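You operate a simulated robot arm through the tools that you are given. There is no shell and no other tool. Be economical: measure what you need, move in short steps, check, and stop when the job is done.

You run a simulated robot arm. Do the job below in one go: nothing can be reset, and whatever is moved stays where it is left.

Task
Stand the jar candle mid-trolley, uncover it, check it on bright and leave it on dim.
Fine: the lid goes beside it on the trolley top. Set down upright: jar candle, candle lid.
Where things are to end (x, y in the base frame): jar candle within 0.07 m of [0.56, 0.2]; candle lid within 0.1 m of [0.57, 0.31].

Only the result counts: the job must be done as asked and must still hold three seconds after the hand-in. Knocking over, shifting, dropping, spilling or breaking anything else fails it. Lids that push on must go on centred and level and be pressed home; caps that screw on are set level and turned clockwise until they are tight.

Robot
A 7-joint arm with a two-finger parallel gripper, fixed in place. Base frame: the origin is at the foot of the arm, x ahead of it, y to its left, z up; the work surface is at about z = 0.83. Units: m, degrees, N and s.
With the tool pointing down near the work surface it reaches from about 0.3 to 0.7 m from the base axis. Its first joint turns from -66.0 to 66.0 degrees. Payload 1.57 kg.
The tool frame sits at the grasp point between the pads (the TCP): z along the fingers, y along the line on which they close. The tips reach 0.03 m beyond it. Largest opening 0.11 m; finger width 0.024, thickness 0.012; the body of the gripper, 0.048 by 0.112 m, starts 0.078 m behind the TCP.
Orientation is that of the tool frame in the base frame, as [roll, pitch, yaw] about the fixed x, y, z axes, in that order (R = Rz(yaw) Ry(pitch) Rx(roll)). With the fingers straight down and closing along the base's y, the tool's x points along the base's -x, its y along +y and its z along -z.

Tools
- The arm moves only by the tool apply_moves. Its argument "rows" is a list of rows, each an object (a shift or turn left out is 0, a gripper value left out holds the last) with "gripper": the opening, from 0 (shut) to 1 (fully open); "delta_pos": the shift along the tool's x, y, z in units of 200 mm (1.0 is 200 mm), a list of three; "rotation": the turn, a rotation vector about the tool's x, y, z in units of 45 degrees (1.0 is 45 degrees), a list of three. In form: [{"gripper": gripper, "delta_pos": [x, y, z], "rotation": [rx, ry, rz]}, ...]. A call has 1 to 8 rows; each row is the pose to reach, as a shift and turn from the pose commanded when the call began, along the tool's axes at that moment. A call with a number of a shift or a turn outside -1 to 1 is refused whole. Rows are played at 5 a second. More than 0.05 m and 8.6 degrees between two rows, or a gripper value outside its range, and nothing of the call is played. A pose out of reach is approached as far as the arm can. The call stops where the force on the tool passes 90 N (or 10 N more than at its start, if that is more) or the arm is blocked; 0.2 s more then pass. The fingers move at their own pace (about 0.108 m/s each) and stop on an object; they squeeze with about 30 N. The grip force told is the motor's: it shows also when the fingers shut on nothing. Time passes only in rows, and 0.2 s behind the last, so rows that repeat a pose let the fingers close. The reply holds the time, the measured pose of the TCP, the force on the tool along the base axes, the opening and the grip force, in the units named above and with some noise, with the torque about the TCP (base axes, N m) and any sound that the robot's microphone picked up.
- Cameras (640 x 400 px; columns grow to the right, rows downward): "scene" is fixed at [0.1407, -0.3756, 1.4091]; the picture's right is [0.94, -0.34, 0.00], its down [-0.18, -0.50, -0.85] and it looks along [0.29, 0.80, -0.53] (base axes); focal length 314 px, centre (320, 200). "wrist" rides on the gripper at [0.07, 0.016, -0.141] in the tool frame; the picture's right is [-0.23, 0.97, 0.00], its down [-0.85, -0.20, -0.48] and it looks along [-0.47, -0.11, 0.88] (tool axes); focal length 222 px, centre (320, 200). There is no depth. A picture from a camera that has moved, and an enlarged one, comes with that camera's place and axes in the base frame and with its lens.
- get_image(camera): a new picture of that camera. No time passes.
- inspect(camera, box): a new picture of the part [left, top, right, bottom] of that camera's present view, enlarged. No time passes.
- sign_off(): hands the job in; it is judged then, once.

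Go step by step. Nothing tells you positions but the pictures and the camera data: compare them with the known pose of the tool, close in by small moves and look again before you grip or let go. The budget is 120 turns and 84 pictures, counting those below and the enlarged ones. Unless the task says otherwise, let go and move clear before handing in, and close with one line.

The tools are called after "Emit:" as a command line: name --argument value ..., lists and objects as JSON in quotes. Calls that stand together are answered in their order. apply_moves: Moves the arm, as the interface text tells. Its arguments: {"type":"object","properties":{"rows":{"type":"array","items":{"type":"object","properties":{"gripper":{"type":"number"},"delta_pos":{"type":"array","items":{"type":"number"}},"rotation":{"type":"array","items":{"type":"number"}}}}}},"required":["rows"]} The other tools are called the same way: get_image (camera) takes a picture; inspect (camera, box) takes an enlarged picture of a part of a camera's view; sign_off () hands the job in.

At the start:

```text
clock: 0.0
tcp_pos: [0.44, 0.2043, 1.0913]
ee_rot: [-179.9, 0.0, -180.0]
force: [0.7, -0.3, 0.7]
wrist_torque: [-0.01, 0.01, 0.01]
width: 0.1098
gripper_force: 0.1
```

scene: 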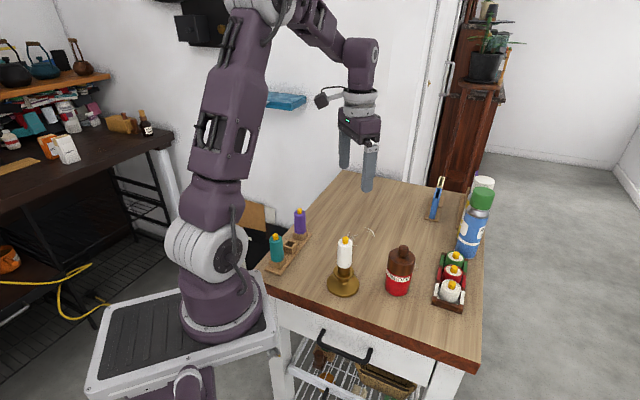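
wrist: 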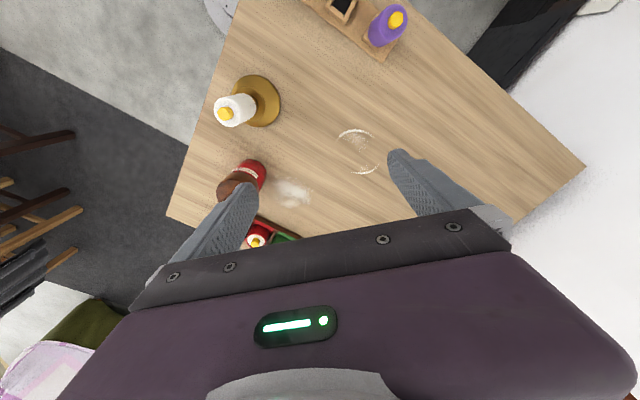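

I see a wooden trolley top with several candles and bottles; I can't tell which is the jar candle yet. I'll enlarge the scene.

Emit:
inspect --camera "scene" --box '[400, 160, 520, 320]'

Emit:
inspect --camera "scene" --box '[250, 190, 410, 310]'

Emit:
inspect --camera "wrist" --box '[160, 0, 440, 260]'

```text
2.50 times, centred on (460, 240) of scene
camera zoom: at [0.1407, -0.3756, 1.4091], right [0.94, -0.34, 0.0], down [-0.18, -0.5, -0.85], along [0.29, 0.8, -0.53], focal length 785 px, centre (-30, 100)
```

zoom: 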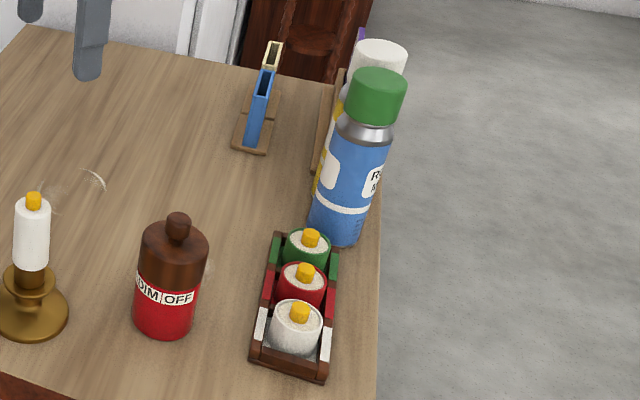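

```text
3.33 times, centred on (330, 250) of scene
camera zoom: at [0.1407, -0.3756, 1.4091], right [0.94, -0.34, 0.0], down [-0.18, -0.5, -0.85], along [0.29, 0.8, -0.53], focal length 1047 px, centre (287, 33)
```

zoom: 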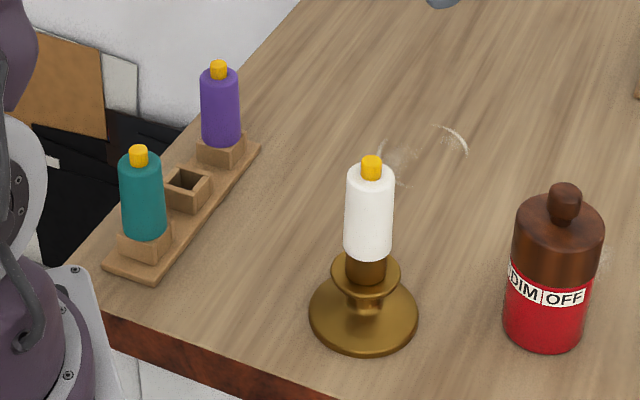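

```text
1.54 times, centred on (300, 130) of wrist
camera zoom: at [0.3703, 0.2225, 1.2315], right [0.23, 0.97, 0.0], down [0.85, -0.2, 0.48], along [0.47, -0.11, -0.88], focal length 342 px, centre (351, 308)
```

zoom: 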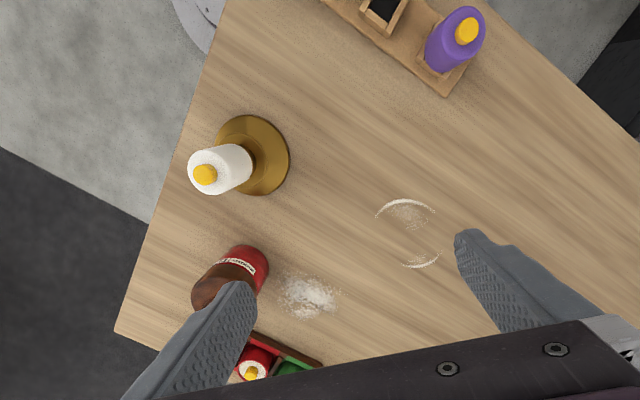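

The jar candle is the red jar with a brown knobbed lid near (0.50, 0.07). Its band carries DIM / OFF labels. I'll move the wrist camera to look closer.

Emit:
apply_moves --rows '[{"gripper": 1, "delta_pos": [0.03, -0.2, 0]}, {"delta_pos": [0.06, -0.4, 0]}, {"delta_pos": [0.1, -0.6, 0.05]}, {"delta_pos": [0.1, -0.6, 0.05]}]'

Emit:
get_image --camera "wrist"

Emit:
inspect --camera "scene" --box '[375, 240, 425, 300]'

```text
clock: 1.0
tcp_pos: [0.4177, 0.0807, 1.0812]
ee_rot: [179.9, 0.0, -180.0]
force: [0.2, 0.6, 0.1]
wrist_torque: [0.02, 0.05, -0.03]
width: 0.1099
gripper_force: 0.1
```

```text
78 pictures are left
camera wrist: at [0.3489, 0.0988, 1.2218], right [0.23, 0.97, 0.0], down [0.85, -0.2, 0.48], along [0.47, -0.11, -0.88], focal length 222 px, centre (320, 200)
```

wrist: 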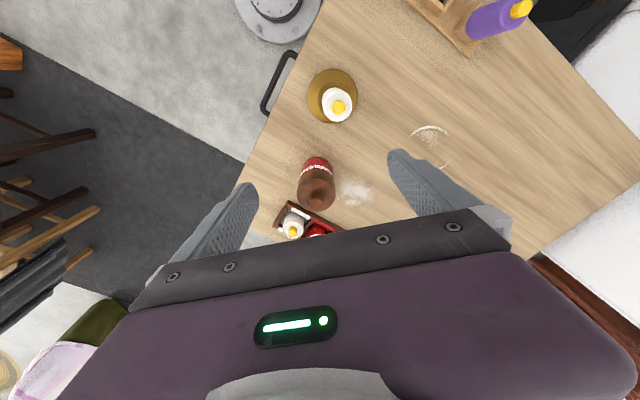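

```text
6.67 times, centred on (400, 270) of scene
camera zoom: at [0.1406, -0.3757, 1.4091], right [0.94, -0.34, 0.0], down [-0.18, -0.5, -0.85], along [0.29, 0.8, -0.53], focal length 2094 px, centre (-213, -267)
```

zoom: 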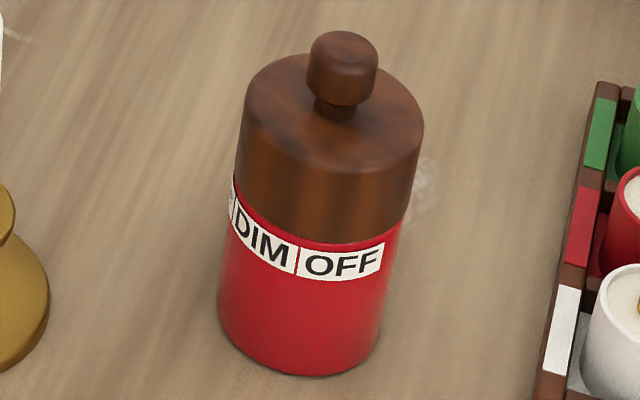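

Emit:
inspect --camera "wrist" --box '[260, 130, 380, 250]'

```text
3.33 times, centred on (320, 190) of wrist
camera zoom: at [0.3489, 0.0988, 1.2218], right [0.23, 0.97, 0.0], down [0.85, -0.2, 0.48], along [0.47, -0.11, -0.88], focal length 740 px, centre (320, 233)
```

zoom: 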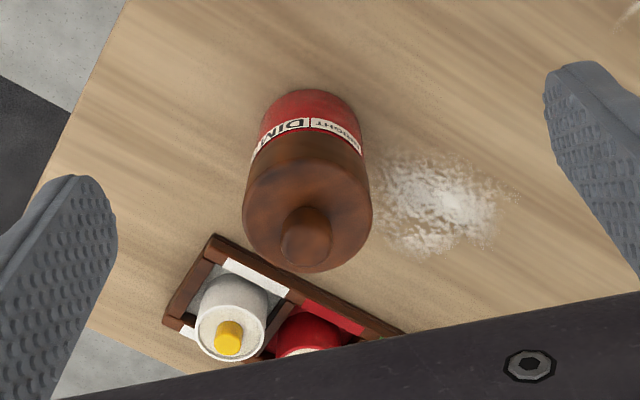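

The jar is centred near (0.500, 0.058), about 0.06 m across. Its lid skirt runs from z≈0.885 to 0.92, with the knob top near 0.947. I'll move above it and check alignment.

Emit:
apply_moves --rows '[{"gripper": 0.8, "delta_pos": [-0.2, -0.06, 0]}, {"delta_pos": [-0.41, -0.1135, 0]}, {"delta_pos": [-0.41, -0.1135, 0.2]}, {"delta_pos": [-0.41, -0.1135, 0.4]}, {"delta_pos": [-0.41, -0.1135, 0.4]}]'

Emit:
get_image --camera "wrist"

Emit:
inspect --camera "scene" --box '[340, 180, 500, 300]'

```text
clock: 2.2
tcp_pos: [0.4985, 0.0605, 0.9949]
ee_rot: [-180.0, 0.0, 180.0]
force: [-0.6, -1.0, 0.1]
wrist_torque: [0.02, -0.01, 0.03]
width: 0.0883
gripper_force: 0.1
```

```text
75 pictures are left
camera wrist: at [0.4296, 0.0791, 1.1357], right [0.23, 0.97, 0.0], down [0.86, -0.2, 0.48], along [0.47, -0.11, -0.88], focal length 222 px, centre (320, 200)
```

wrist: 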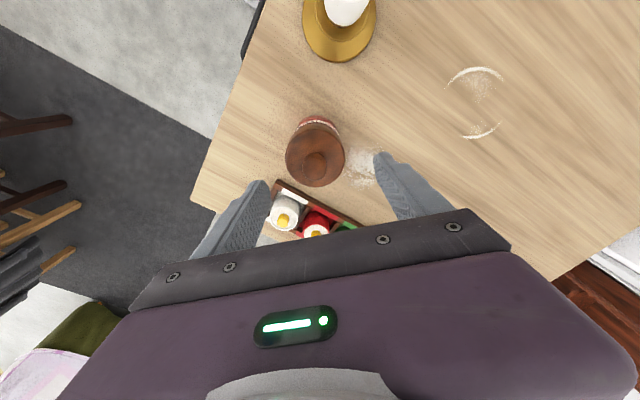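

```text
3.33 times, centred on (420, 240) of scene
camera zoom: at [0.1407, -0.3756, 1.4091], right [0.94, -0.34, 0.0], down [-0.18, -0.5, -0.85], along [0.29, 0.8, -0.53], focal length 1047 px, centre (-13, 67)
```

zoom: 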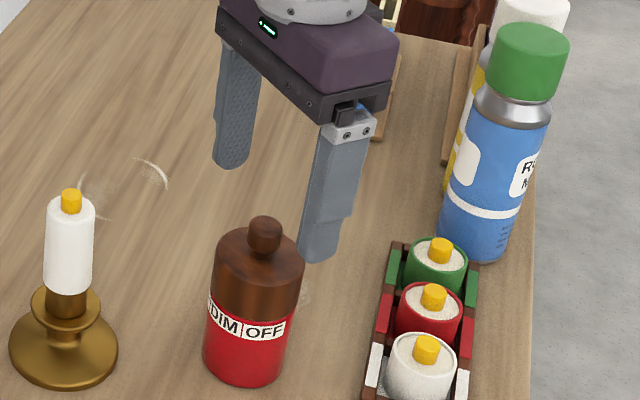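

Alignment is good to within about 2 mm. I'll descend onto the lid skirt.

Emit:
apply_moves --rows '[{"delta_pos": [0.008, -0.008, 0.15]}, {"delta_pos": [0.008, -0.008, 0.3]}, {"delta_pos": [0.008, -0.008, 0.38]}, {"delta_pos": [0.008, -0.008, 0.38]}]'

Emit:
get_image --camera "wrist"

Emit:
inspect --camera "scene" --box '[340, 200, 480, 305]'

```text
clock: 3.2
tcp_pos: [0.4979, 0.0585, 0.9232]
ee_rot: [179.9, 0.0, 179.9]
force: [0.3, 0.1, 0.5]
wrist_torque: [0.03, 0.0, -0.02]
width: 0.0881
gripper_force: 0.1
```

```text
73 pictures are left
camera wrist: at [0.4286, 0.0779, 1.0646], right [0.23, 0.97, 0.0], down [0.86, -0.2, 0.48], along [0.47, -0.11, -0.88], focal length 222 px, centre (320, 200)
```

wrist: 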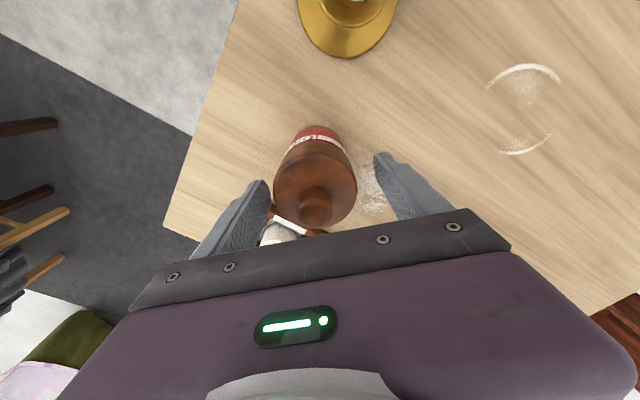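

```text
3.81 times, centred on (410, 252) of scene
camera zoom: at [0.1407, -0.3756, 1.4091], right [0.94, -0.34, 0.0], down [-0.18, -0.5, -0.85], along [0.29, 0.8, -0.53], focal length 1196 px, centre (-23, 0)
```

zoom: 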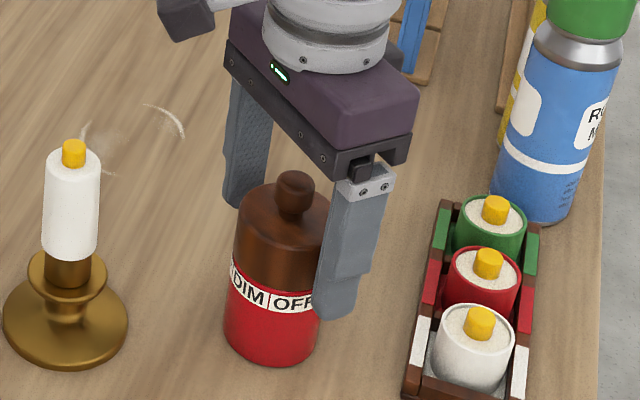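

The tips sit at skirt level on both sides of the lid. I'll close on the lid.

Emit:
apply_moves --rows '[{"gripper": 0.4}, {"gripper": 0.4}, {"gripper": 0.4}, {"gripper": 0.4}]'

```text
clock: 4.2
tcp_pos: [0.497, 0.0593, 0.9241]
ee_rot: [180.0, 0.0, -180.0]
force: [1.6, -1.0, 0.1]
wrist_torque: [-0.06, -0.03, -0.01]
width: 0.0579
gripper_force: 29.9
```

The fingers hold the lid at 0.058 m. I'll lift slowly and see whether the jar follows.

Emit:
apply_moves --rows '[{"delta_pos": [0, 0, -0.03]}, {"delta_pos": [0, 0, -0.06]}, {"delta_pos": [0, 0, -0.1]}, {"delta_pos": [0, 0, -0.1]}]'

Emit:
inspect --camera "scene" --box '[340, 200, 480, 305]'

```text
clock: 5.2
tcp_pos: [0.4991, 0.0595, 0.9438]
ee_rot: [180.0, 0.0, 180.0]
force: [-0.1, 0.5, 0.3]
wrist_torque: [0.02, -0.01, -0.01]
width: 0.0582
gripper_force: 19.1
```

```text
3.81 times, centred on (410, 252) of scene
camera zoom: at [0.1407, -0.3756, 1.4091], right [0.94, -0.34, 0.0], down [-0.18, -0.5, -0.85], along [0.29, 0.8, -0.53], focal length 1196 px, centre (-23, 0)
```

zoom: 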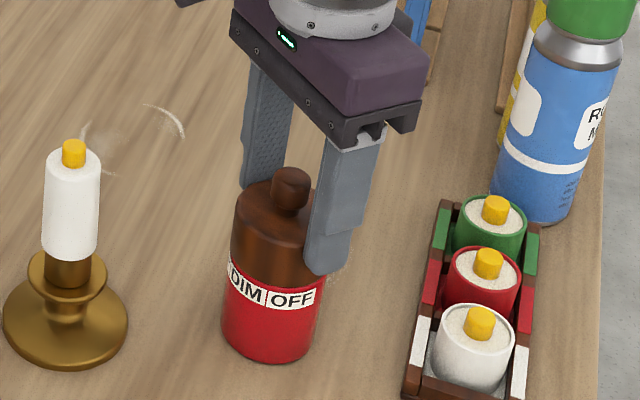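

Emit:
inspect --camera "scene" --box '[375, 235, 445, 300]'

Emit:
get_image --camera "wrist"

```text
6.15 times, centred on (410, 268) of scene
camera zoom: at [0.1407, -0.3756, 1.4091], right [0.94, -0.34, 0.0], down [-0.18, -0.5, -0.85], along [0.29, 0.8, -0.53], focal length 1933 px, centre (-234, -215)
```

zoom: 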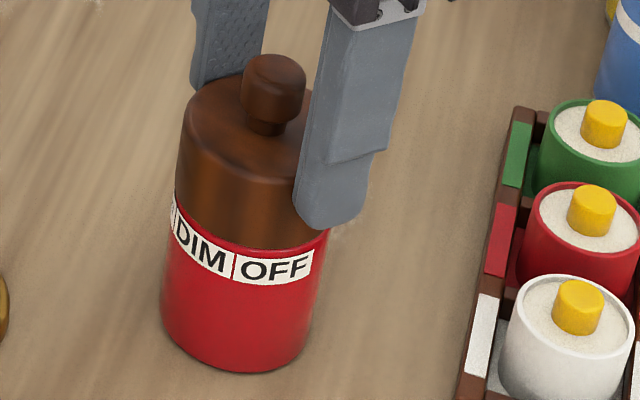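

```text
69 pictures are left
camera wrist: at [0.4298, 0.0782, 1.0854], right [0.23, 0.97, 0.0], down [0.85, -0.2, 0.48], along [0.47, -0.11, -0.88], focal length 222 px, centre (320, 200)
```

wrist: 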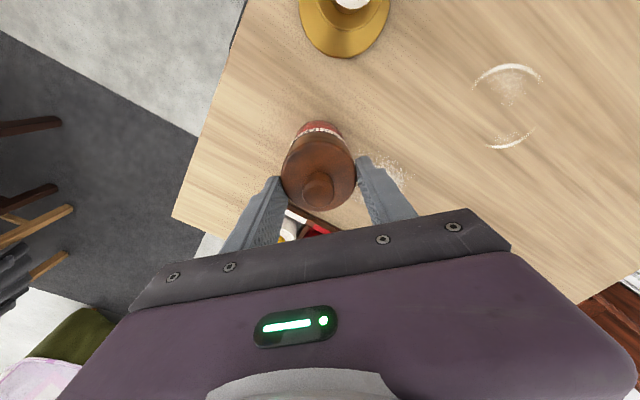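

The lid stayed put and the fingers slid up it. I'll open, regrip lower with a fuller squeeze, and lift in tiny steps while reading the force.

Emit:
apply_moves --rows '[{"gripper": 0.75}, {"gripper": 0.75}, {"gripper": 0.75, "delta_pos": [0.005, 0, 0.1]}, {"gripper": 0.75, "delta_pos": [0.005, 0, 0.15]}, {"gripper": 0.75, "delta_pos": [0.005, 0, 0.15]}]'

Emit:
apply_moves --rows '[{"gripper": 0}, {"gripper": 0}, {"gripper": 0}, {"gripper": 0}]'

Emit:
apply_moves --rows '[{"delta_pos": [0, 0, -0.015]}]'

Emit:
inspect --camera "scene" --box '[375, 235, 445, 300]'

```text
clock: 6.4
tcp_pos: [0.4972, 0.0596, 0.9151]
ee_rot: [-179.9, 0.0, 179.9]
force: [0.8, 0.6, 0.2]
wrist_torque: [-0.02, 0.03, 0.0]
width: 0.0827
gripper_force: 0.0
```

```text
clock: 7.4
tcp_pos: [0.4967, 0.06, 0.9146]
ee_rot: [180.0, 0.0, 180.0]
force: [-0.5, -0.1, -0.2]
wrist_torque: [-0.01, 0.03, 0.0]
width: 0.0581
gripper_force: 30.1
```

```text
clock: 7.8
tcp_pos: [0.4977, 0.06, 0.9179]
ee_rot: [179.9, 0.0, 180.0]
force: [0.0, -0.3, -1.0]
wrist_torque: [0.02, 0.05, 0.02]
width: 0.0587
gripper_force: 30.0
```

```text
6.15 times, centred on (410, 268) of scene
camera zoom: at [0.1407, -0.3757, 1.4091], right [0.94, -0.34, 0.0], down [-0.18, -0.5, -0.85], along [0.29, 0.8, -0.53], focal length 1933 px, centre (-234, -215)
```

zoom: 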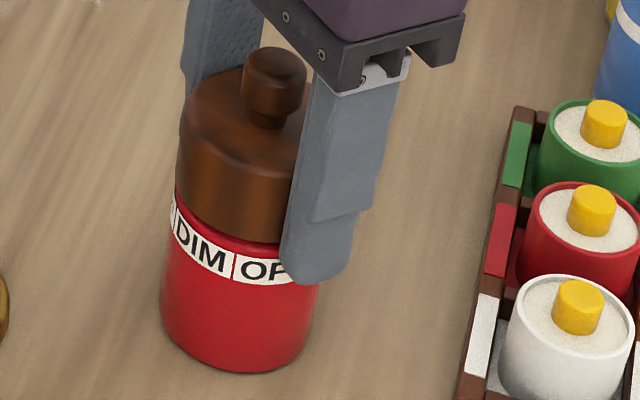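

The lid rises with the fingers while the jar stays. I'll carry on lifting slowly.

Emit:
apply_moves --rows '[{"delta_pos": [0, 0, -0.02]}, {"delta_pos": [0, 0, -0.04]}, {"delta_pos": [0, 0, -0.06]}, {"delta_pos": [0, 0, -0.08]}]'

Emit:
inspect --camera "scene" --box '[375, 235, 445, 300]'

```text
clock: 8.8
tcp_pos: [0.499, 0.0597, 0.934]
ee_rot: [180.0, 0.0, -180.0]
force: [0.2, 0.4, -0.2]
wrist_torque: [0.04, 0.02, -0.01]
width: 0.0585
gripper_force: 29.9
```

```text
6.15 times, centred on (410, 268) of scene
camera zoom: at [0.1407, -0.3756, 1.4091], right [0.94, -0.34, 0.0], down [-0.18, -0.5, -0.85], along [0.29, 0.8, -0.53], focal length 1933 px, centre (-234, -215)
```

zoom: 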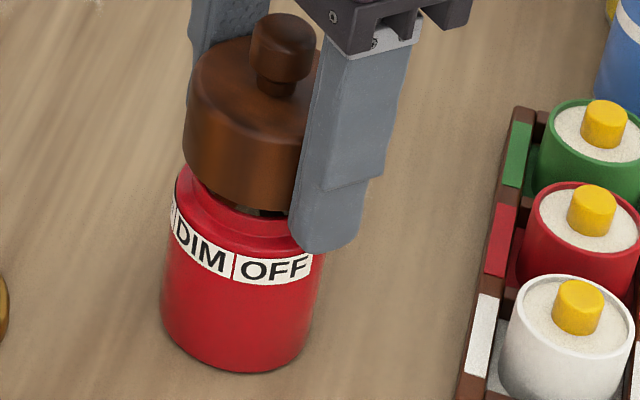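

The lid is clear of the jar's neck. I'll raise it well up and look at the open jar.

Emit:
apply_moves --rows '[{"delta_pos": [0, 0, -0.1]}, {"delta_pos": [0, 0, -0.25]}, {"delta_pos": [0, 0, -0.42]}, {"delta_pos": [0, 0, -0.6]}, {"delta_pos": [0, 0, -0.6]}]'

Emit:
inspect --camera "scene" --box '[365, 200, 455, 300]'

Emit:
get_image --camera "wrist"

```text
clock: 10.0
tcp_pos: [0.5013, 0.0599, 1.0539]
ee_rot: [180.0, 0.0, -179.9]
force: [-0.1, 0.0, -0.1]
wrist_torque: [-0.01, 0.01, 0.02]
width: 0.0585
gripper_force: 30.3
```

```text
4.00 times, centred on (410, 250) of scene
camera zoom: at [0.1407, -0.3756, 1.4091], right [0.94, -0.34, 0.0], down [-0.18, -0.5, -0.85], along [0.29, 0.8, -0.53], focal length 1256 px, centre (-40, 0)
```

zoom: 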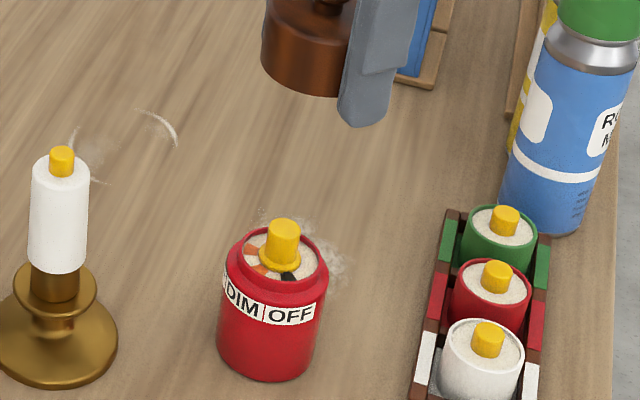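

```text
65 pictures are left
camera wrist: at [0.432, 0.0787, 1.1942], right [0.23, 0.97, 0.0], down [0.85, -0.2, 0.48], along [0.47, -0.11, -0.88], focal length 222 px, centre (320, 200)
```

wrist: 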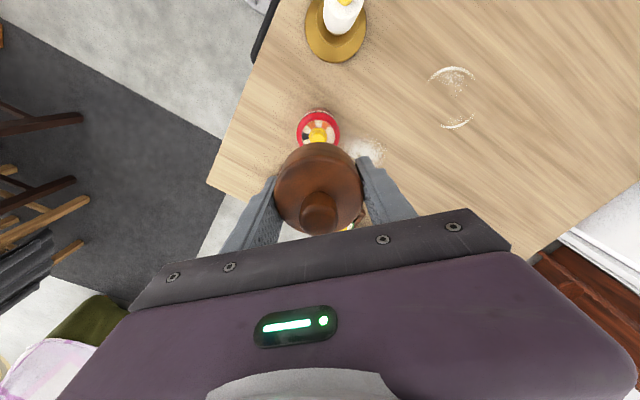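

Inside, a yellow flame sits on a dial with coloured marks under it, so it's probably a rotary switch. First I'll carry the lid toward (0.56, 0.33).

Emit:
apply_moves --rows '[{"delta_pos": [-0.05, 0.2, 0]}, {"delta_pos": [-0.11, 0.4, 0]}, {"delta_pos": [-0.17, 0.6, 0]}, {"delta_pos": [-0.23, 0.8, 0]}, {"delta_pos": [-0.29, 1.0, 0]}, {"delta_pos": [-0.29, 1.0, 0]}]'

Emit:
apply_moves --rows '[{"delta_pos": [0, 0.2, 0]}, {"delta_pos": [0, 0.35, 0.1]}, {"delta_pos": [0, 0.35, 0.3]}, {"delta_pos": [0, 0.35, 0.5]}, {"delta_pos": [0, 0.35, 0.7]}, {"delta_pos": [0, 0.35, 0.8]}, {"delta_pos": [0, 0.35, 0.8]}]'

Emit:
get_image --camera "scene"

Emit:
get_image --camera "wrist"

```text
clock: 11.4
tcp_pos: [0.5587, 0.2589, 1.0553]
ee_rot: [-179.9, 0.0, 180.0]
force: [0.2, -0.6, 0.1]
wrist_torque: [0.0, -0.03, 0.0]
width: 0.058
gripper_force: 30.6
```

```text
clock: 13.0
tcp_pos: [0.5545, 0.3279, 0.8947]
ee_rot: [180.0, 0.0, 179.9]
force: [-0.3, 0.3, 0.2]
wrist_torque: [-0.03, -0.03, 0.0]
width: 0.0583
gripper_force: 30.5
```

```text
64 pictures are left
```

scene: 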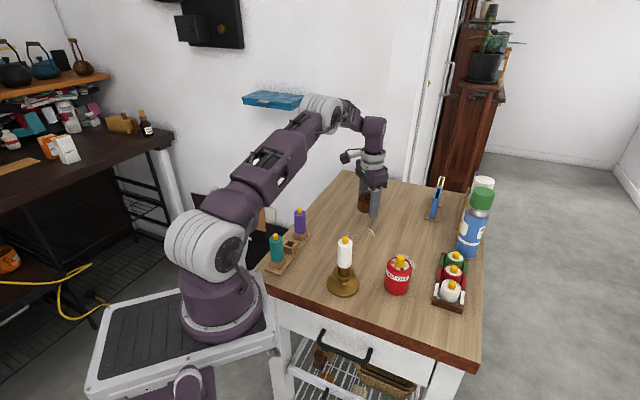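

```text
63 pictures are left
camera wrist: at [0.4861, 0.3465, 1.0349], right [0.23, 0.97, 0.0], down [0.85, -0.2, 0.48], along [0.47, -0.11, -0.88], focal length 222 px, centre (320, 200)
```

wrist: 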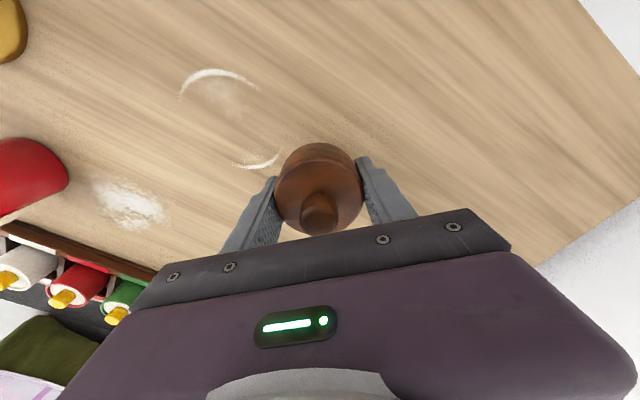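

The lid is above free table, so I'll lower it gently.

Emit:
apply_moves --rows '[{"delta_pos": [0, 0, 0.05]}, {"delta_pos": [0, 0, 0.1]}, {"delta_pos": [0, 0, 0.13]}, {"delta_pos": [0, 0, 0.145]}]'

Emit:
inspect --camera "scene" --box '[330, 170, 420, 240]'

```text
clock: 14.0
tcp_pos: [0.5577, 0.3286, 0.8652]
ee_rot: [180.0, 0.0, 180.0]
force: [-1.2, 0.5, -0.6]
wrist_torque: [-0.02, 0.01, -0.01]
width: 0.0585
gripper_force: 30.6
```

```text
5.71 times, centred on (375, 205) of scene
camera zoom: at [0.1407, -0.3756, 1.4091], right [0.94, -0.34, 0.0], down [-0.18, -0.5, -0.85], along [0.29, 0.8, -0.53], focal length 1795 px, centre (6, 171)
```

zoom: 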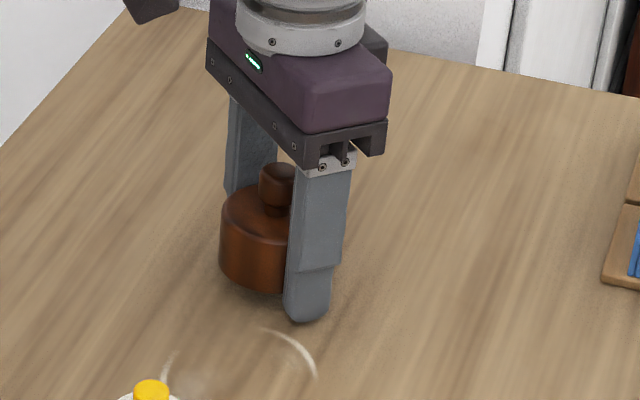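

Emit:
apply_moves --rows '[{"delta_pos": [0, 0, 0.01]}, {"delta_pos": [0, 0, 0.02]}, {"delta_pos": [0, 0, 0.025]}]'

Emit:
inspect --camera "scene" --box '[340, 180, 400, 230]'

```text
clock: 14.8
tcp_pos: [0.5555, 0.33, 0.8597]
ee_rot: [-180.0, -0.1, 179.9]
force: [-2.1, -3.2, 7.0]
wrist_torque: [0.1, 0.13, 0.1]
width: 0.0583
gripper_force: 29.7
```

```text
8.00 times, centred on (370, 205) of scene
camera zoom: at [0.1405, -0.3758, 1.4091], right [0.94, -0.34, 0.0], down [-0.18, -0.5, -0.85], along [0.29, 0.8, -0.53], focal length 2512 px, centre (-80, 160)
```

zoom: 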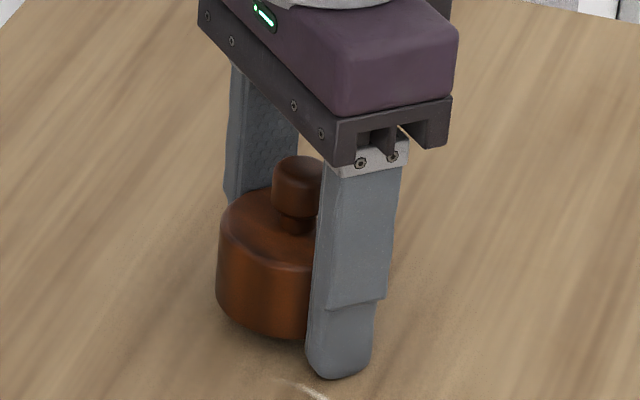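

The tips are on the table with a 7 N contact, and the lid is only millimetres above it. I'll release by a small opening and rise.

Emit:
apply_moves --rows '[{"gripper": 0.56, "delta_pos": [0, 0, -0.01]}, {"gripper": 0.62, "delta_pos": [0, 0, -0.01]}, {"gripper": 0.75, "delta_pos": [0, 0, -0.01]}, {"gripper": 0.75, "delta_pos": [0, 0, -0.01]}, {"delta_pos": [0, 0, -0.2]}, {"delta_pos": [0, 0, -0.4]}, {"delta_pos": [0, 0, -0.6]}, {"delta_pos": [0, 0, -0.8]}]'

Emit:
get_image --camera "wrist"

Emit:
inspect --camera "scene" --box '[340, 180, 400, 230]'

Emit:
inspect --camera "scene" --box '[375, 245, 425, 300]'

```text
clock: 16.6
tcp_pos: [0.5542, 0.3286, 1.0223]
ee_rot: [-180.0, 0.0, 180.0]
force: [0.0, -0.9, -0.5]
wrist_torque: [-0.01, 0.02, 0.01]
width: 0.0825
gripper_force: 0.0
```

```text
60 pictures are left
camera wrist: at [0.486, 0.3474, 1.1629], right [0.23, 0.97, 0.0], down [0.86, -0.2, 0.48], along [0.47, -0.11, -0.88], focal length 222 px, centre (320, 200)
```

wrist: 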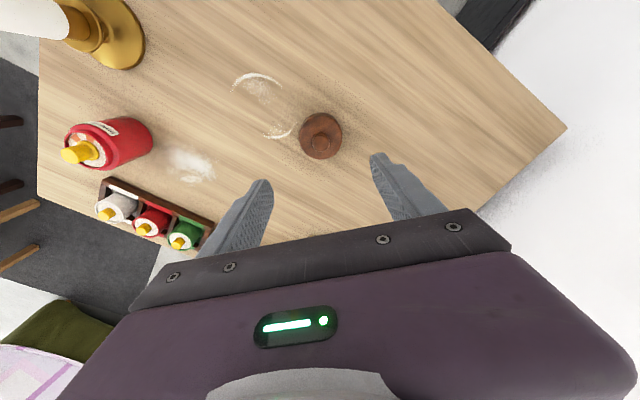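

```text
8.00 times, centred on (370, 205) of scene
camera zoom: at [0.1407, -0.3757, 1.4091], right [0.94, -0.34, 0.0], down [-0.18, -0.5, -0.85], along [0.29, 0.8, -0.53], focal length 2512 px, centre (-80, 160)
```

zoom: 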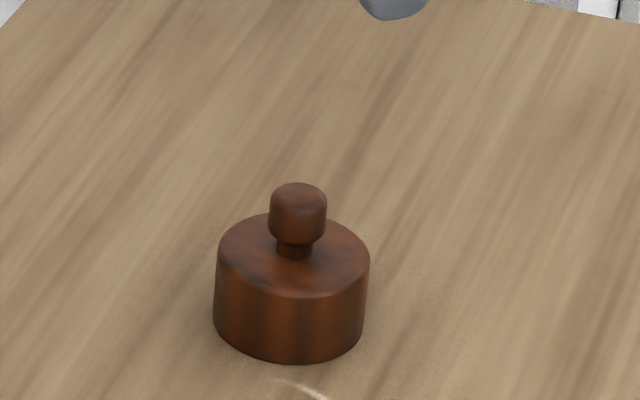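

```text
7.27 times, centred on (400, 272) of scene
camera zoom: at [0.1407, -0.3757, 1.4091], right [0.94, -0.34, 0.0], down [-0.18, -0.5, -0.85], along [0.29, 0.8, -0.53], focal length 2284 px, centre (-262, -327)
```

zoom: 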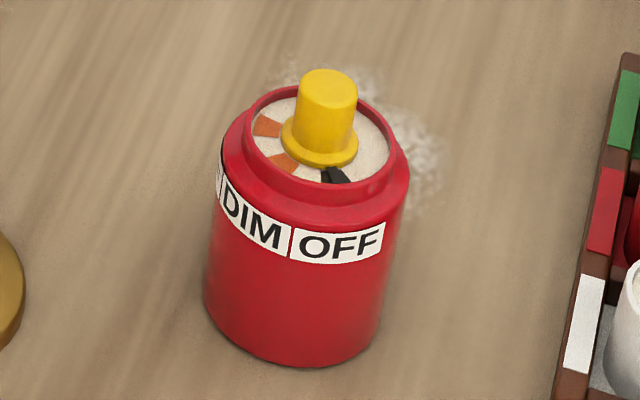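

The lid stands upright at about (0.556, 0.329). The black pointer sits at OFF, with orange marks toward DIM and BRIGHT. I'll go over the jar to grip its body.

Emit:
apply_moves --rows '[{"gripper": 0.75, "delta_pos": [0.05, -0.2, 0]}, {"delta_pos": [0.1, -0.4, 0]}, {"delta_pos": [0.15, -0.6, 0]}, {"delta_pos": [0.2, -0.8, 0]}, {"delta_pos": [0.28, -1.0, 0]}, {"delta_pos": [0.28, -1.0, 0]}]'

Emit:
apply_moves --rows '[{"delta_pos": [0, -0.2, 0]}, {"delta_pos": [0, -0.345, 0.05]}, {"delta_pos": [0, -0.345, 0.1]}, {"delta_pos": [0, -0.345, 0.1]}]'

Emit:
inspect --camera "wrist" --box '[260, 90, 380, 210]'

```text
clock: 18.0
tcp_pos: [0.4988, 0.1299, 1.0205]
ee_rot: [-179.9, -0.1, -180.0]
force: [0.4, -0.5, -0.1]
wrist_torque: [-0.02, -0.01, 0.0]
width: 0.0827
gripper_force: 0.1
```

```text
clock: 19.0
tcp_pos: [0.5018, 0.0611, 0.999]
ee_rot: [-180.0, 0.0, -180.0]
force: [0.3, -0.4, 0.0]
wrist_torque: [0.02, -0.03, 0.0]
width: 0.0825
gripper_force: 0.1
```

```text
3.33 times, centred on (320, 150) of wrist
camera zoom: at [0.432, 0.0796, 1.1407], right [0.23, 0.97, 0.0], down [0.85, -0.2, 0.48], along [0.47, -0.11, -0.88], focal length 740 px, centre (320, 367)
```

zoom: 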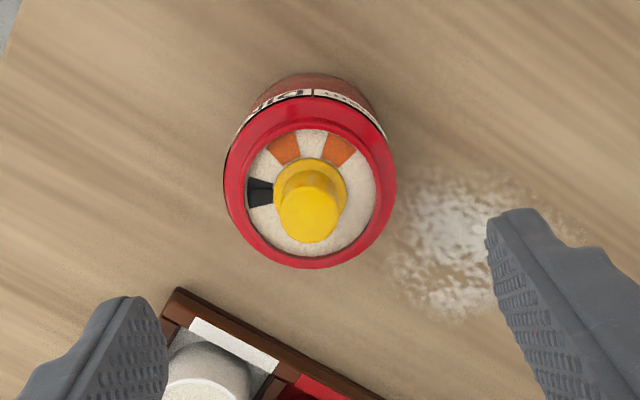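

Emit:
inspect --camera "wrist" --box '[295, 105, 340, 150]'

Emit:
inspect --camera "scene" --box '[387, 250, 412, 270]'

```text
8.89 times, centred on (318, 128) of wrist
camera zoom: at [0.432, 0.0796, 1.1407], right [0.23, 0.97, 0.0], down [0.85, -0.2, 0.48], along [0.47, -0.11, -0.88], focal length 1974 px, centre (342, 844)
```

zoom: 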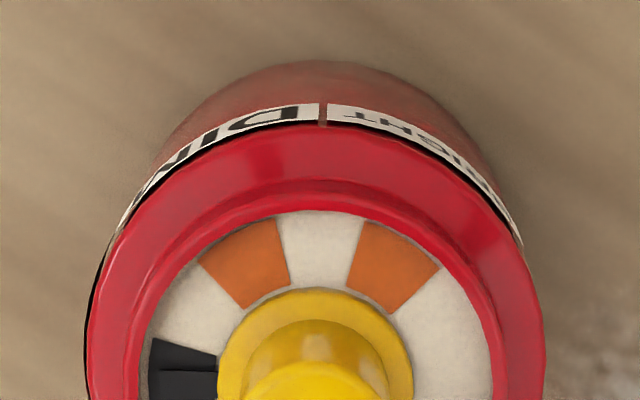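

```text
16.00 times, centred on (400, 260) of scene
camera zoom: at [0.1407, -0.3757, 1.4091], right [0.94, -0.34, 0.0], down [-0.18, -0.5, -0.85], along [0.29, 0.8, -0.53], focal length 5025 px, centre (-952, -760)
```

zoom: 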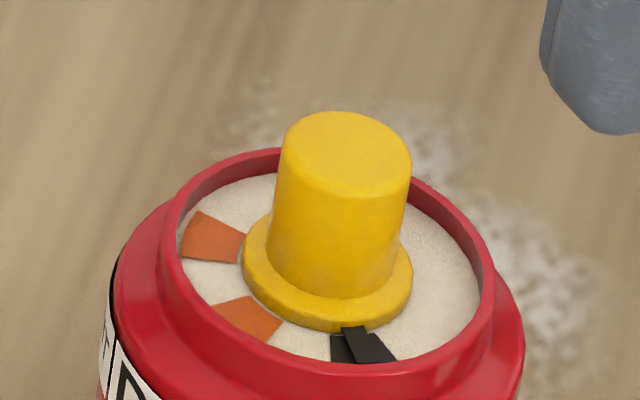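

The pointer is a raised black bar on the yellow flame knob, now over the OFF sector. DIM is about 60° clockwise from it and BRIGHT about 120°. Next I'll grip the jar body and carry it mid-trolley.

Emit:
apply_moves --rows '[{"delta_pos": [0.02, -0.003, 0.2]}, {"delta_pos": [0.02, -0.003, 0.4]}, {"delta_pos": [0.02, -0.003, 0.55]}, {"delta_pos": [0.02, -0.003, 0.63]}, {"delta_pos": [0.02, -0.003, 0.63]}]'

Emit:
inspect --camera "scene" --box '[375, 235, 445, 300]'

```text
clock: 20.2
tcp_pos: [0.4953, 0.0612, 0.8751]
ee_rot: [-179.9, 0.0, -179.9]
force: [-0.4, 0.8, 0.1]
wrist_torque: [-0.03, 0.03, -0.01]
width: 0.0826
gripper_force: 0.0
```

```text
6.15 times, centred on (410, 268) of scene
camera zoom: at [0.1407, -0.3756, 1.4091], right [0.94, -0.34, 0.0], down [-0.18, -0.5, -0.85], along [0.29, 0.8, -0.53], focal length 1933 px, centre (-234, -215)
```

zoom: 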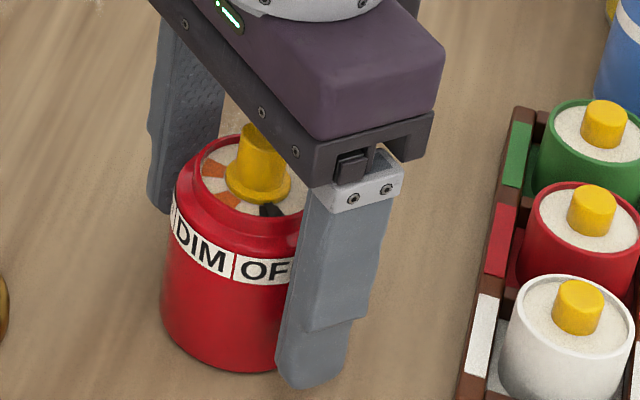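

The fingers straddle the jar with clearance above the flame. I'll close and lift a little.

Emit:
apply_moves --rows '[{"gripper": 0}, {"gripper": 0}, {"gripper": 0}, {"gripper": 0}]'

Emit:
apply_moves --rows '[{"delta_pos": [0, 0, -0.02]}, {"delta_pos": [0, 0, -0.05]}, {"delta_pos": [0, 0, -0.1]}, {"delta_pos": [0, 0, -0.15]}, {"delta_pos": [0, 0, -0.15]}]'

Emit:
inspect --camera "scene" --box '[375, 220, 445, 300]'

```text
clock: 21.2
tcp_pos: [0.4964, 0.0602, 0.8766]
ee_rot: [180.0, 0.0, -180.0]
force: [1.1, -0.8, 0.2]
wrist_torque: [-0.07, 0.0, -0.01]
width: 0.0573
gripper_force: 30.3
```

```text
clock: 22.4
tcp_pos: [0.497, 0.0615, 0.904]
ee_rot: [-179.9, 0.0, 179.9]
force: [0.1, 0.1, -4.6]
wrist_torque: [0.0, 0.0, 0.0]
width: 0.0572
gripper_force: 30.5
```

```text
5.00 times, centred on (410, 260) of scene
camera zoom: at [0.1407, -0.3756, 1.4091], right [0.94, -0.34, 0.0], down [-0.18, -0.5, -0.85], along [0.29, 0.8, -0.53], focal length 1570 px, centre (-130, -100)
```

zoom: 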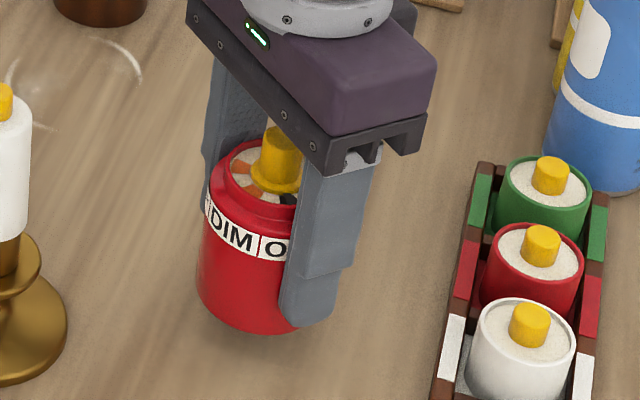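

The jar is held and weighs about 0.47 kg. I'll carry it to about (0.55, 0.19) and lower it.

Emit:
apply_moves --rows '[{"delta_pos": [-0.06, 0.15, -0.08]}, {"delta_pos": [-0.13, 0.32, -0.08]}, {"delta_pos": [-0.2, 0.5, -0.08]}, {"delta_pos": [-0.265, 0.645, -0.08]}, {"delta_pos": [-0.265, 0.645, 0]}, {"delta_pos": [-0.265, 0.645, 0.06]}, {"delta_pos": [-0.265, 0.645, 0.11]}, {"delta_pos": [-0.265, 0.645, 0.13]}]'

Emit:
get_image --camera "scene"

```text
clock: 24.2
tcp_pos: [0.5485, 0.1892, 0.8788]
ee_rot: [-180.0, 0.0, 180.0]
force: [0.3, 0.9, -3.8]
wrist_torque: [-0.01, -0.03, 0.02]
width: 0.0575
gripper_force: 30.0
```

```text
52 pictures are left
```

scene: 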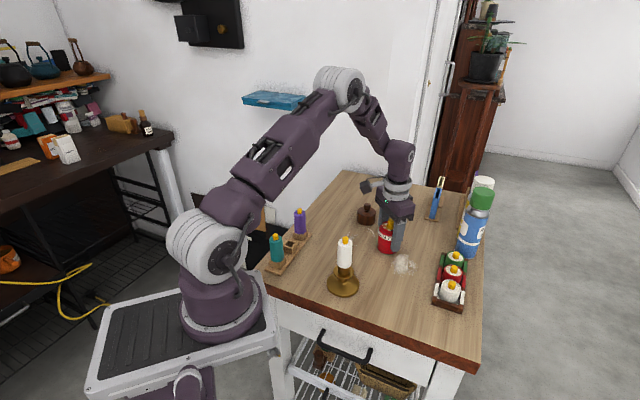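

Emit:
apply_moves --rows '[{"delta_pos": [0, 0, 0.01]}, {"delta_pos": [0, 0, 0.02]}]'

```text
clock: 24.8
tcp_pos: [0.5505, 0.1902, 0.8763]
ee_rot: [-179.9, 0.2, 179.9]
force: [-2.7, -2.9, 21.1]
wrist_torque: [-0.15, 0.05, -0.25]
width: 0.057
gripper_force: 30.4
```

The jar is on the table (contact force 21 N). I'll ease off, release and rise above it.

Emit:
apply_moves --rows '[{"delta_pos": [0, 0, -0.012]}, {"gripper": 0.6, "delta_pos": [0, 0, -0.012]}, {"gripper": 0.75, "delta_pos": [0, 0, -0.012]}, {"gripper": 0.75, "delta_pos": [0, 0, -0.012]}, {"delta_pos": [0, 0, -0.2]}, {"delta_pos": [0, 0, -0.4]}, {"delta_pos": [0, 0, -0.55]}, {"delta_pos": [0, 0, -0.55]}]'

Emit:
inspect --camera "wrist" --box '[260, 90, 380, 210]'

Emit:
inspect --camera "scene" --box '[350, 200, 430, 260]'

```text
clock: 26.6
tcp_pos: [0.5512, 0.1878, 0.9802]
ee_rot: [180.0, 0.1, 180.0]
force: [0.4, -0.4, -0.4]
wrist_torque: [0.0, -0.01, -0.01]
width: 0.0824
gripper_force: 0.2
```

```text
3.33 times, centred on (320, 150) of wrist
camera zoom: at [0.4821, 0.2059, 1.1217], right [0.23, 0.97, 0.0], down [0.85, -0.2, 0.48], along [0.47, -0.11, -0.88], focal length 740 px, centre (320, 367)
```

zoom: 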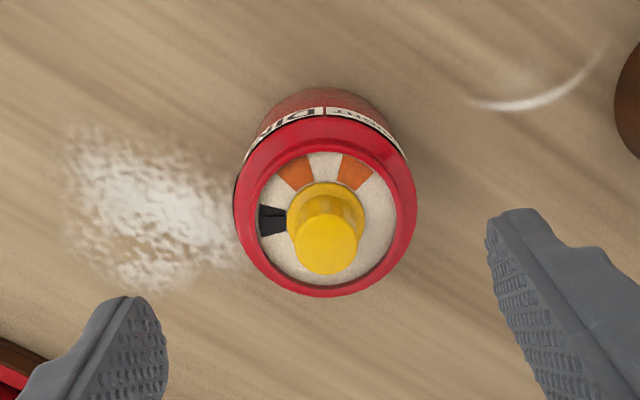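

```text
6.67 times, centred on (390, 230) of scene
camera zoom: at [0.1407, -0.3756, 1.4091], right [0.94, -0.34, 0.0], down [-0.18, -0.5, -0.85], along [0.29, 0.8, -0.53], focal length 2094 px, centre (-147, 0)
```

zoom: 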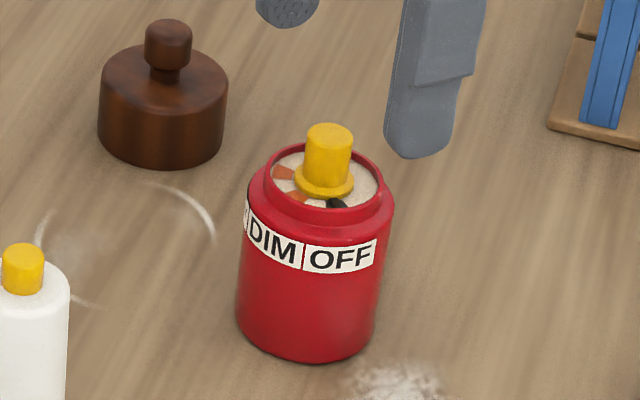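

The jar stands at about (0.549, 0.191). I'll narrow the fingers and descend around the flame knob, keeping the tips just above the jar rim.

Emit:
apply_moves --rows '[{"gripper": 0.45, "delta_pos": [0.008, 0.012, 0]}, {"gripper": 0.45, "delta_pos": [0.008, 0.012, 0.05]}, {"delta_pos": [0.008, 0.012, 0.12]}, {"delta_pos": [0.008, 0.012, 0.18]}, {"delta_pos": [0.008, 0.012, 0.18]}]'

Emit:
inspect --camera "scene" --box '[360, 205, 420, 255]'

Emit:
inspect --camera "wrist" --box '[250, 90, 390, 230]'

```text
clock: 27.8
tcp_pos: [0.5464, 0.191, 0.945]
ee_rot: [-180.0, 0.0, -180.0]
force: [-0.2, 0.2, 0.5]
wrist_torque: [-0.01, -0.02, -0.02]
width: 0.0496
gripper_force: 0.1
```

```text
8.00 times, centred on (390, 230) of scene
camera zoom: at [0.1407, -0.3756, 1.4091], right [0.94, -0.34, 0.0], down [-0.18, -0.5, -0.85], along [0.29, 0.8, -0.53], focal length 2512 px, centre (-240, -40)
```

zoom: 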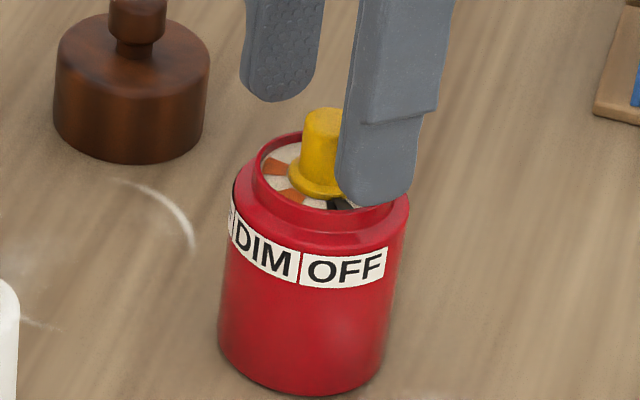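

```text
2.86 times, centred on (320, 160) of wrist
camera zoom: at [0.4782, 0.2105, 1.0864], right [0.23, 0.97, 0.0], down [0.85, -0.2, 0.48], along [0.47, -0.11, -0.88], focal length 635 px, centre (320, 314)
```

zoom: 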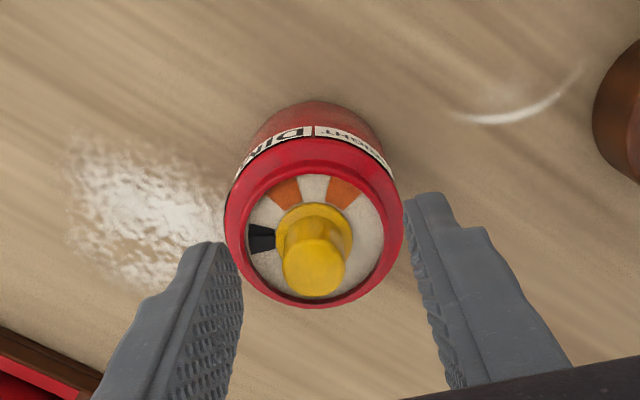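

Emit:
apply_moves --rows '[{"delta_pos": [-0.014, 0.005, 0.01]}, {"delta_pos": [-0.014, 0.005, 0.02]}, {"gripper": 0.25, "delta_pos": [-0.014, 0.005, 0.02]}, {"gripper": 0.0, "delta_pos": [-0.014, 0.005, 0.02]}, {"gripper": 0.0, "delta_pos": [-0.014, 0.005, 0.02]}, {"gripper": 0.0, "delta_pos": [-0.014, 0.005, 0.02]}]'

Emit:
inspect --camera "scene" --box '[360, 205, 420, 255]'

Emit:
inspect --camera "wrist" --box '[250, 90, 390, 230]'

```text
clock: 29.2
tcp_pos: [0.5496, 0.1926, 0.9438]
ee_rot: [179.9, 0.0, 179.9]
force: [-0.7, 0.1, 0.9]
wrist_torque: [-0.01, 0.01, 0.0]
width: 0.0165
gripper_force: 29.8
```

```text
8.00 times, centred on (390, 230) of scene
camera zoom: at [0.1407, -0.3756, 1.4091], right [0.94, -0.34, 0.0], down [-0.18, -0.5, -0.85], along [0.29, 0.8, -0.53], focal length 2512 px, centre (-240, -40)
```

zoom: 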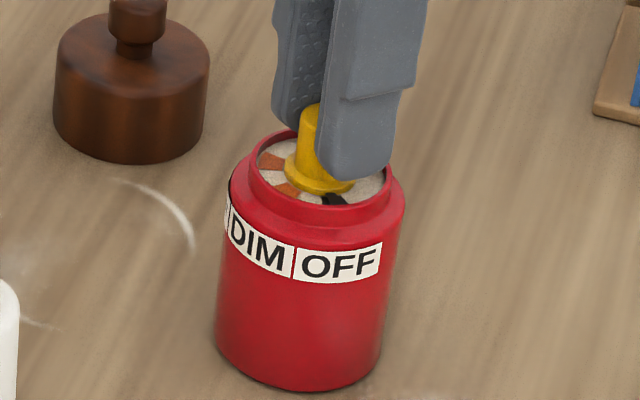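

```text
2.86 times, centred on (320, 160) of wrist
camera zoom: at [0.4813, 0.2107, 1.0839], right [0.23, 0.97, 0.0], down [0.86, -0.2, 0.48], along [0.47, -0.11, -0.88], focal length 635 px, centre (320, 314)
```

zoom: 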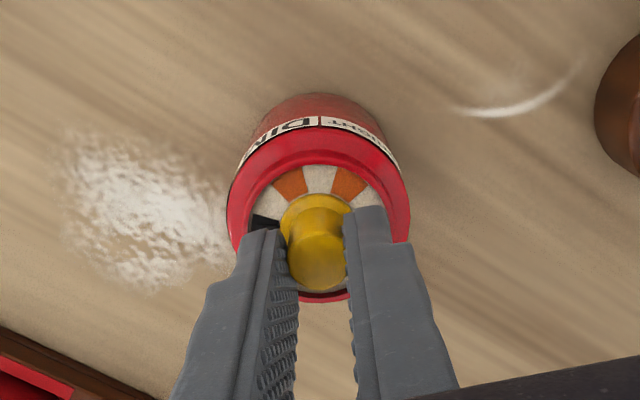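

I have the knob at 0.0165 m. I'll turn it clockwise 23° first to see whether the knob turns or the jar does.

Emit:
apply_moves --rows '[{"rotation": [0, 0, 0.17]}, {"rotation": [0, 0, 0.34]}, {"rotation": [0, 0, 0.51]}]'

Emit:
inspect --camera "scene" --box '[360, 205, 420, 255]'

```text
clock: 30.0
tcp_pos: [0.5505, 0.1918, 0.9435]
ee_rot: [179.9, -0.1, 156.9]
force: [0.0, 0.9, 0.8]
wrist_torque: [-0.03, -0.03, 0.03]
width: 0.0166
gripper_force: 30.1
```

```text
8.00 times, centred on (390, 230) of scene
camera zoom: at [0.1407, -0.3756, 1.4091], right [0.94, -0.34, 0.0], down [-0.18, -0.5, -0.85], along [0.29, 0.8, -0.53], focal length 2512 px, centre (-240, -40)
```

zoom: 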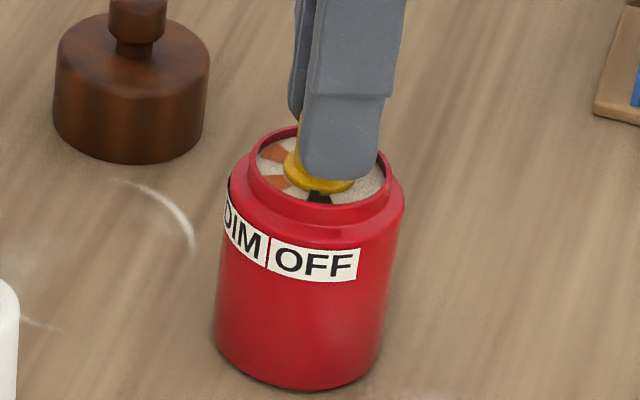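

The jar is turning along with the knob, so it needs more footing. I'll press down through the knob before turning.

Emit:
apply_moves --rows '[{"delta_pos": [0, 0, 0.01]}, {"delta_pos": [0, 0, 0.02]}, {"delta_pos": [0, 0, 0.025]}]'

Emit:
inspect --camera "scene" --box '[370, 215, 410, 245]'

```text
clock: 30.8
tcp_pos: [0.5495, 0.1919, 0.9402]
ee_rot: [179.9, 0.2, 157.0]
force: [-0.7, -5.4, 26.2]
wrist_torque: [-0.16, 0.02, 0.0]
width: 0.0168
gripper_force: 30.1
```

```text
13.33 times, centred on (390, 230) of scene
camera zoom: at [0.1402, -0.376, 1.409], right [0.94, -0.34, 0.0], down [-0.18, -0.5, -0.85], along [0.29, 0.8, -0.53], focal length 4188 px, centre (-613, -200)
```

zoom: 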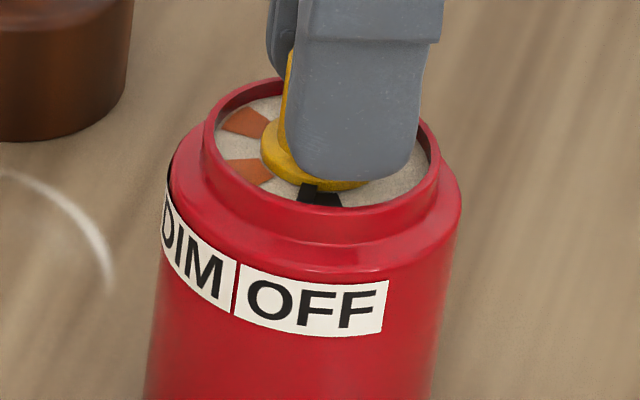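

It's pressing with 26 N and holding. I'll turn another 23°.

Emit:
apply_moves --rows '[{"rotation": [0, 0, 0.17]}, {"rotation": [0, 0, 0.34]}, {"rotation": [0, 0, 0.51]}]'

Emit:
inspect --camera "scene" --box '[370, 215, 410, 245]'

```text
clock: 31.6
tcp_pos: [0.551, 0.192, 0.938]
ee_rot: [180.0, 0.1, 133.9]
force: [-1.9, -4.7, 20.7]
wrist_torque: [-0.31, -0.12, 0.0]
width: 0.0164
gripper_force: 29.9
```

```text
13.33 times, centred on (390, 230) of scene
camera zoom: at [0.1402, -0.3759, 1.4091], right [0.94, -0.34, 0.0], down [-0.18, -0.5, -0.85], along [0.29, 0.8, -0.53], focal length 4188 px, centre (-613, -200)
```

zoom: 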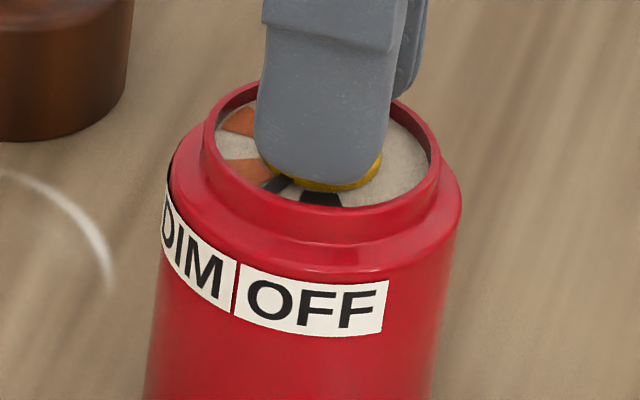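

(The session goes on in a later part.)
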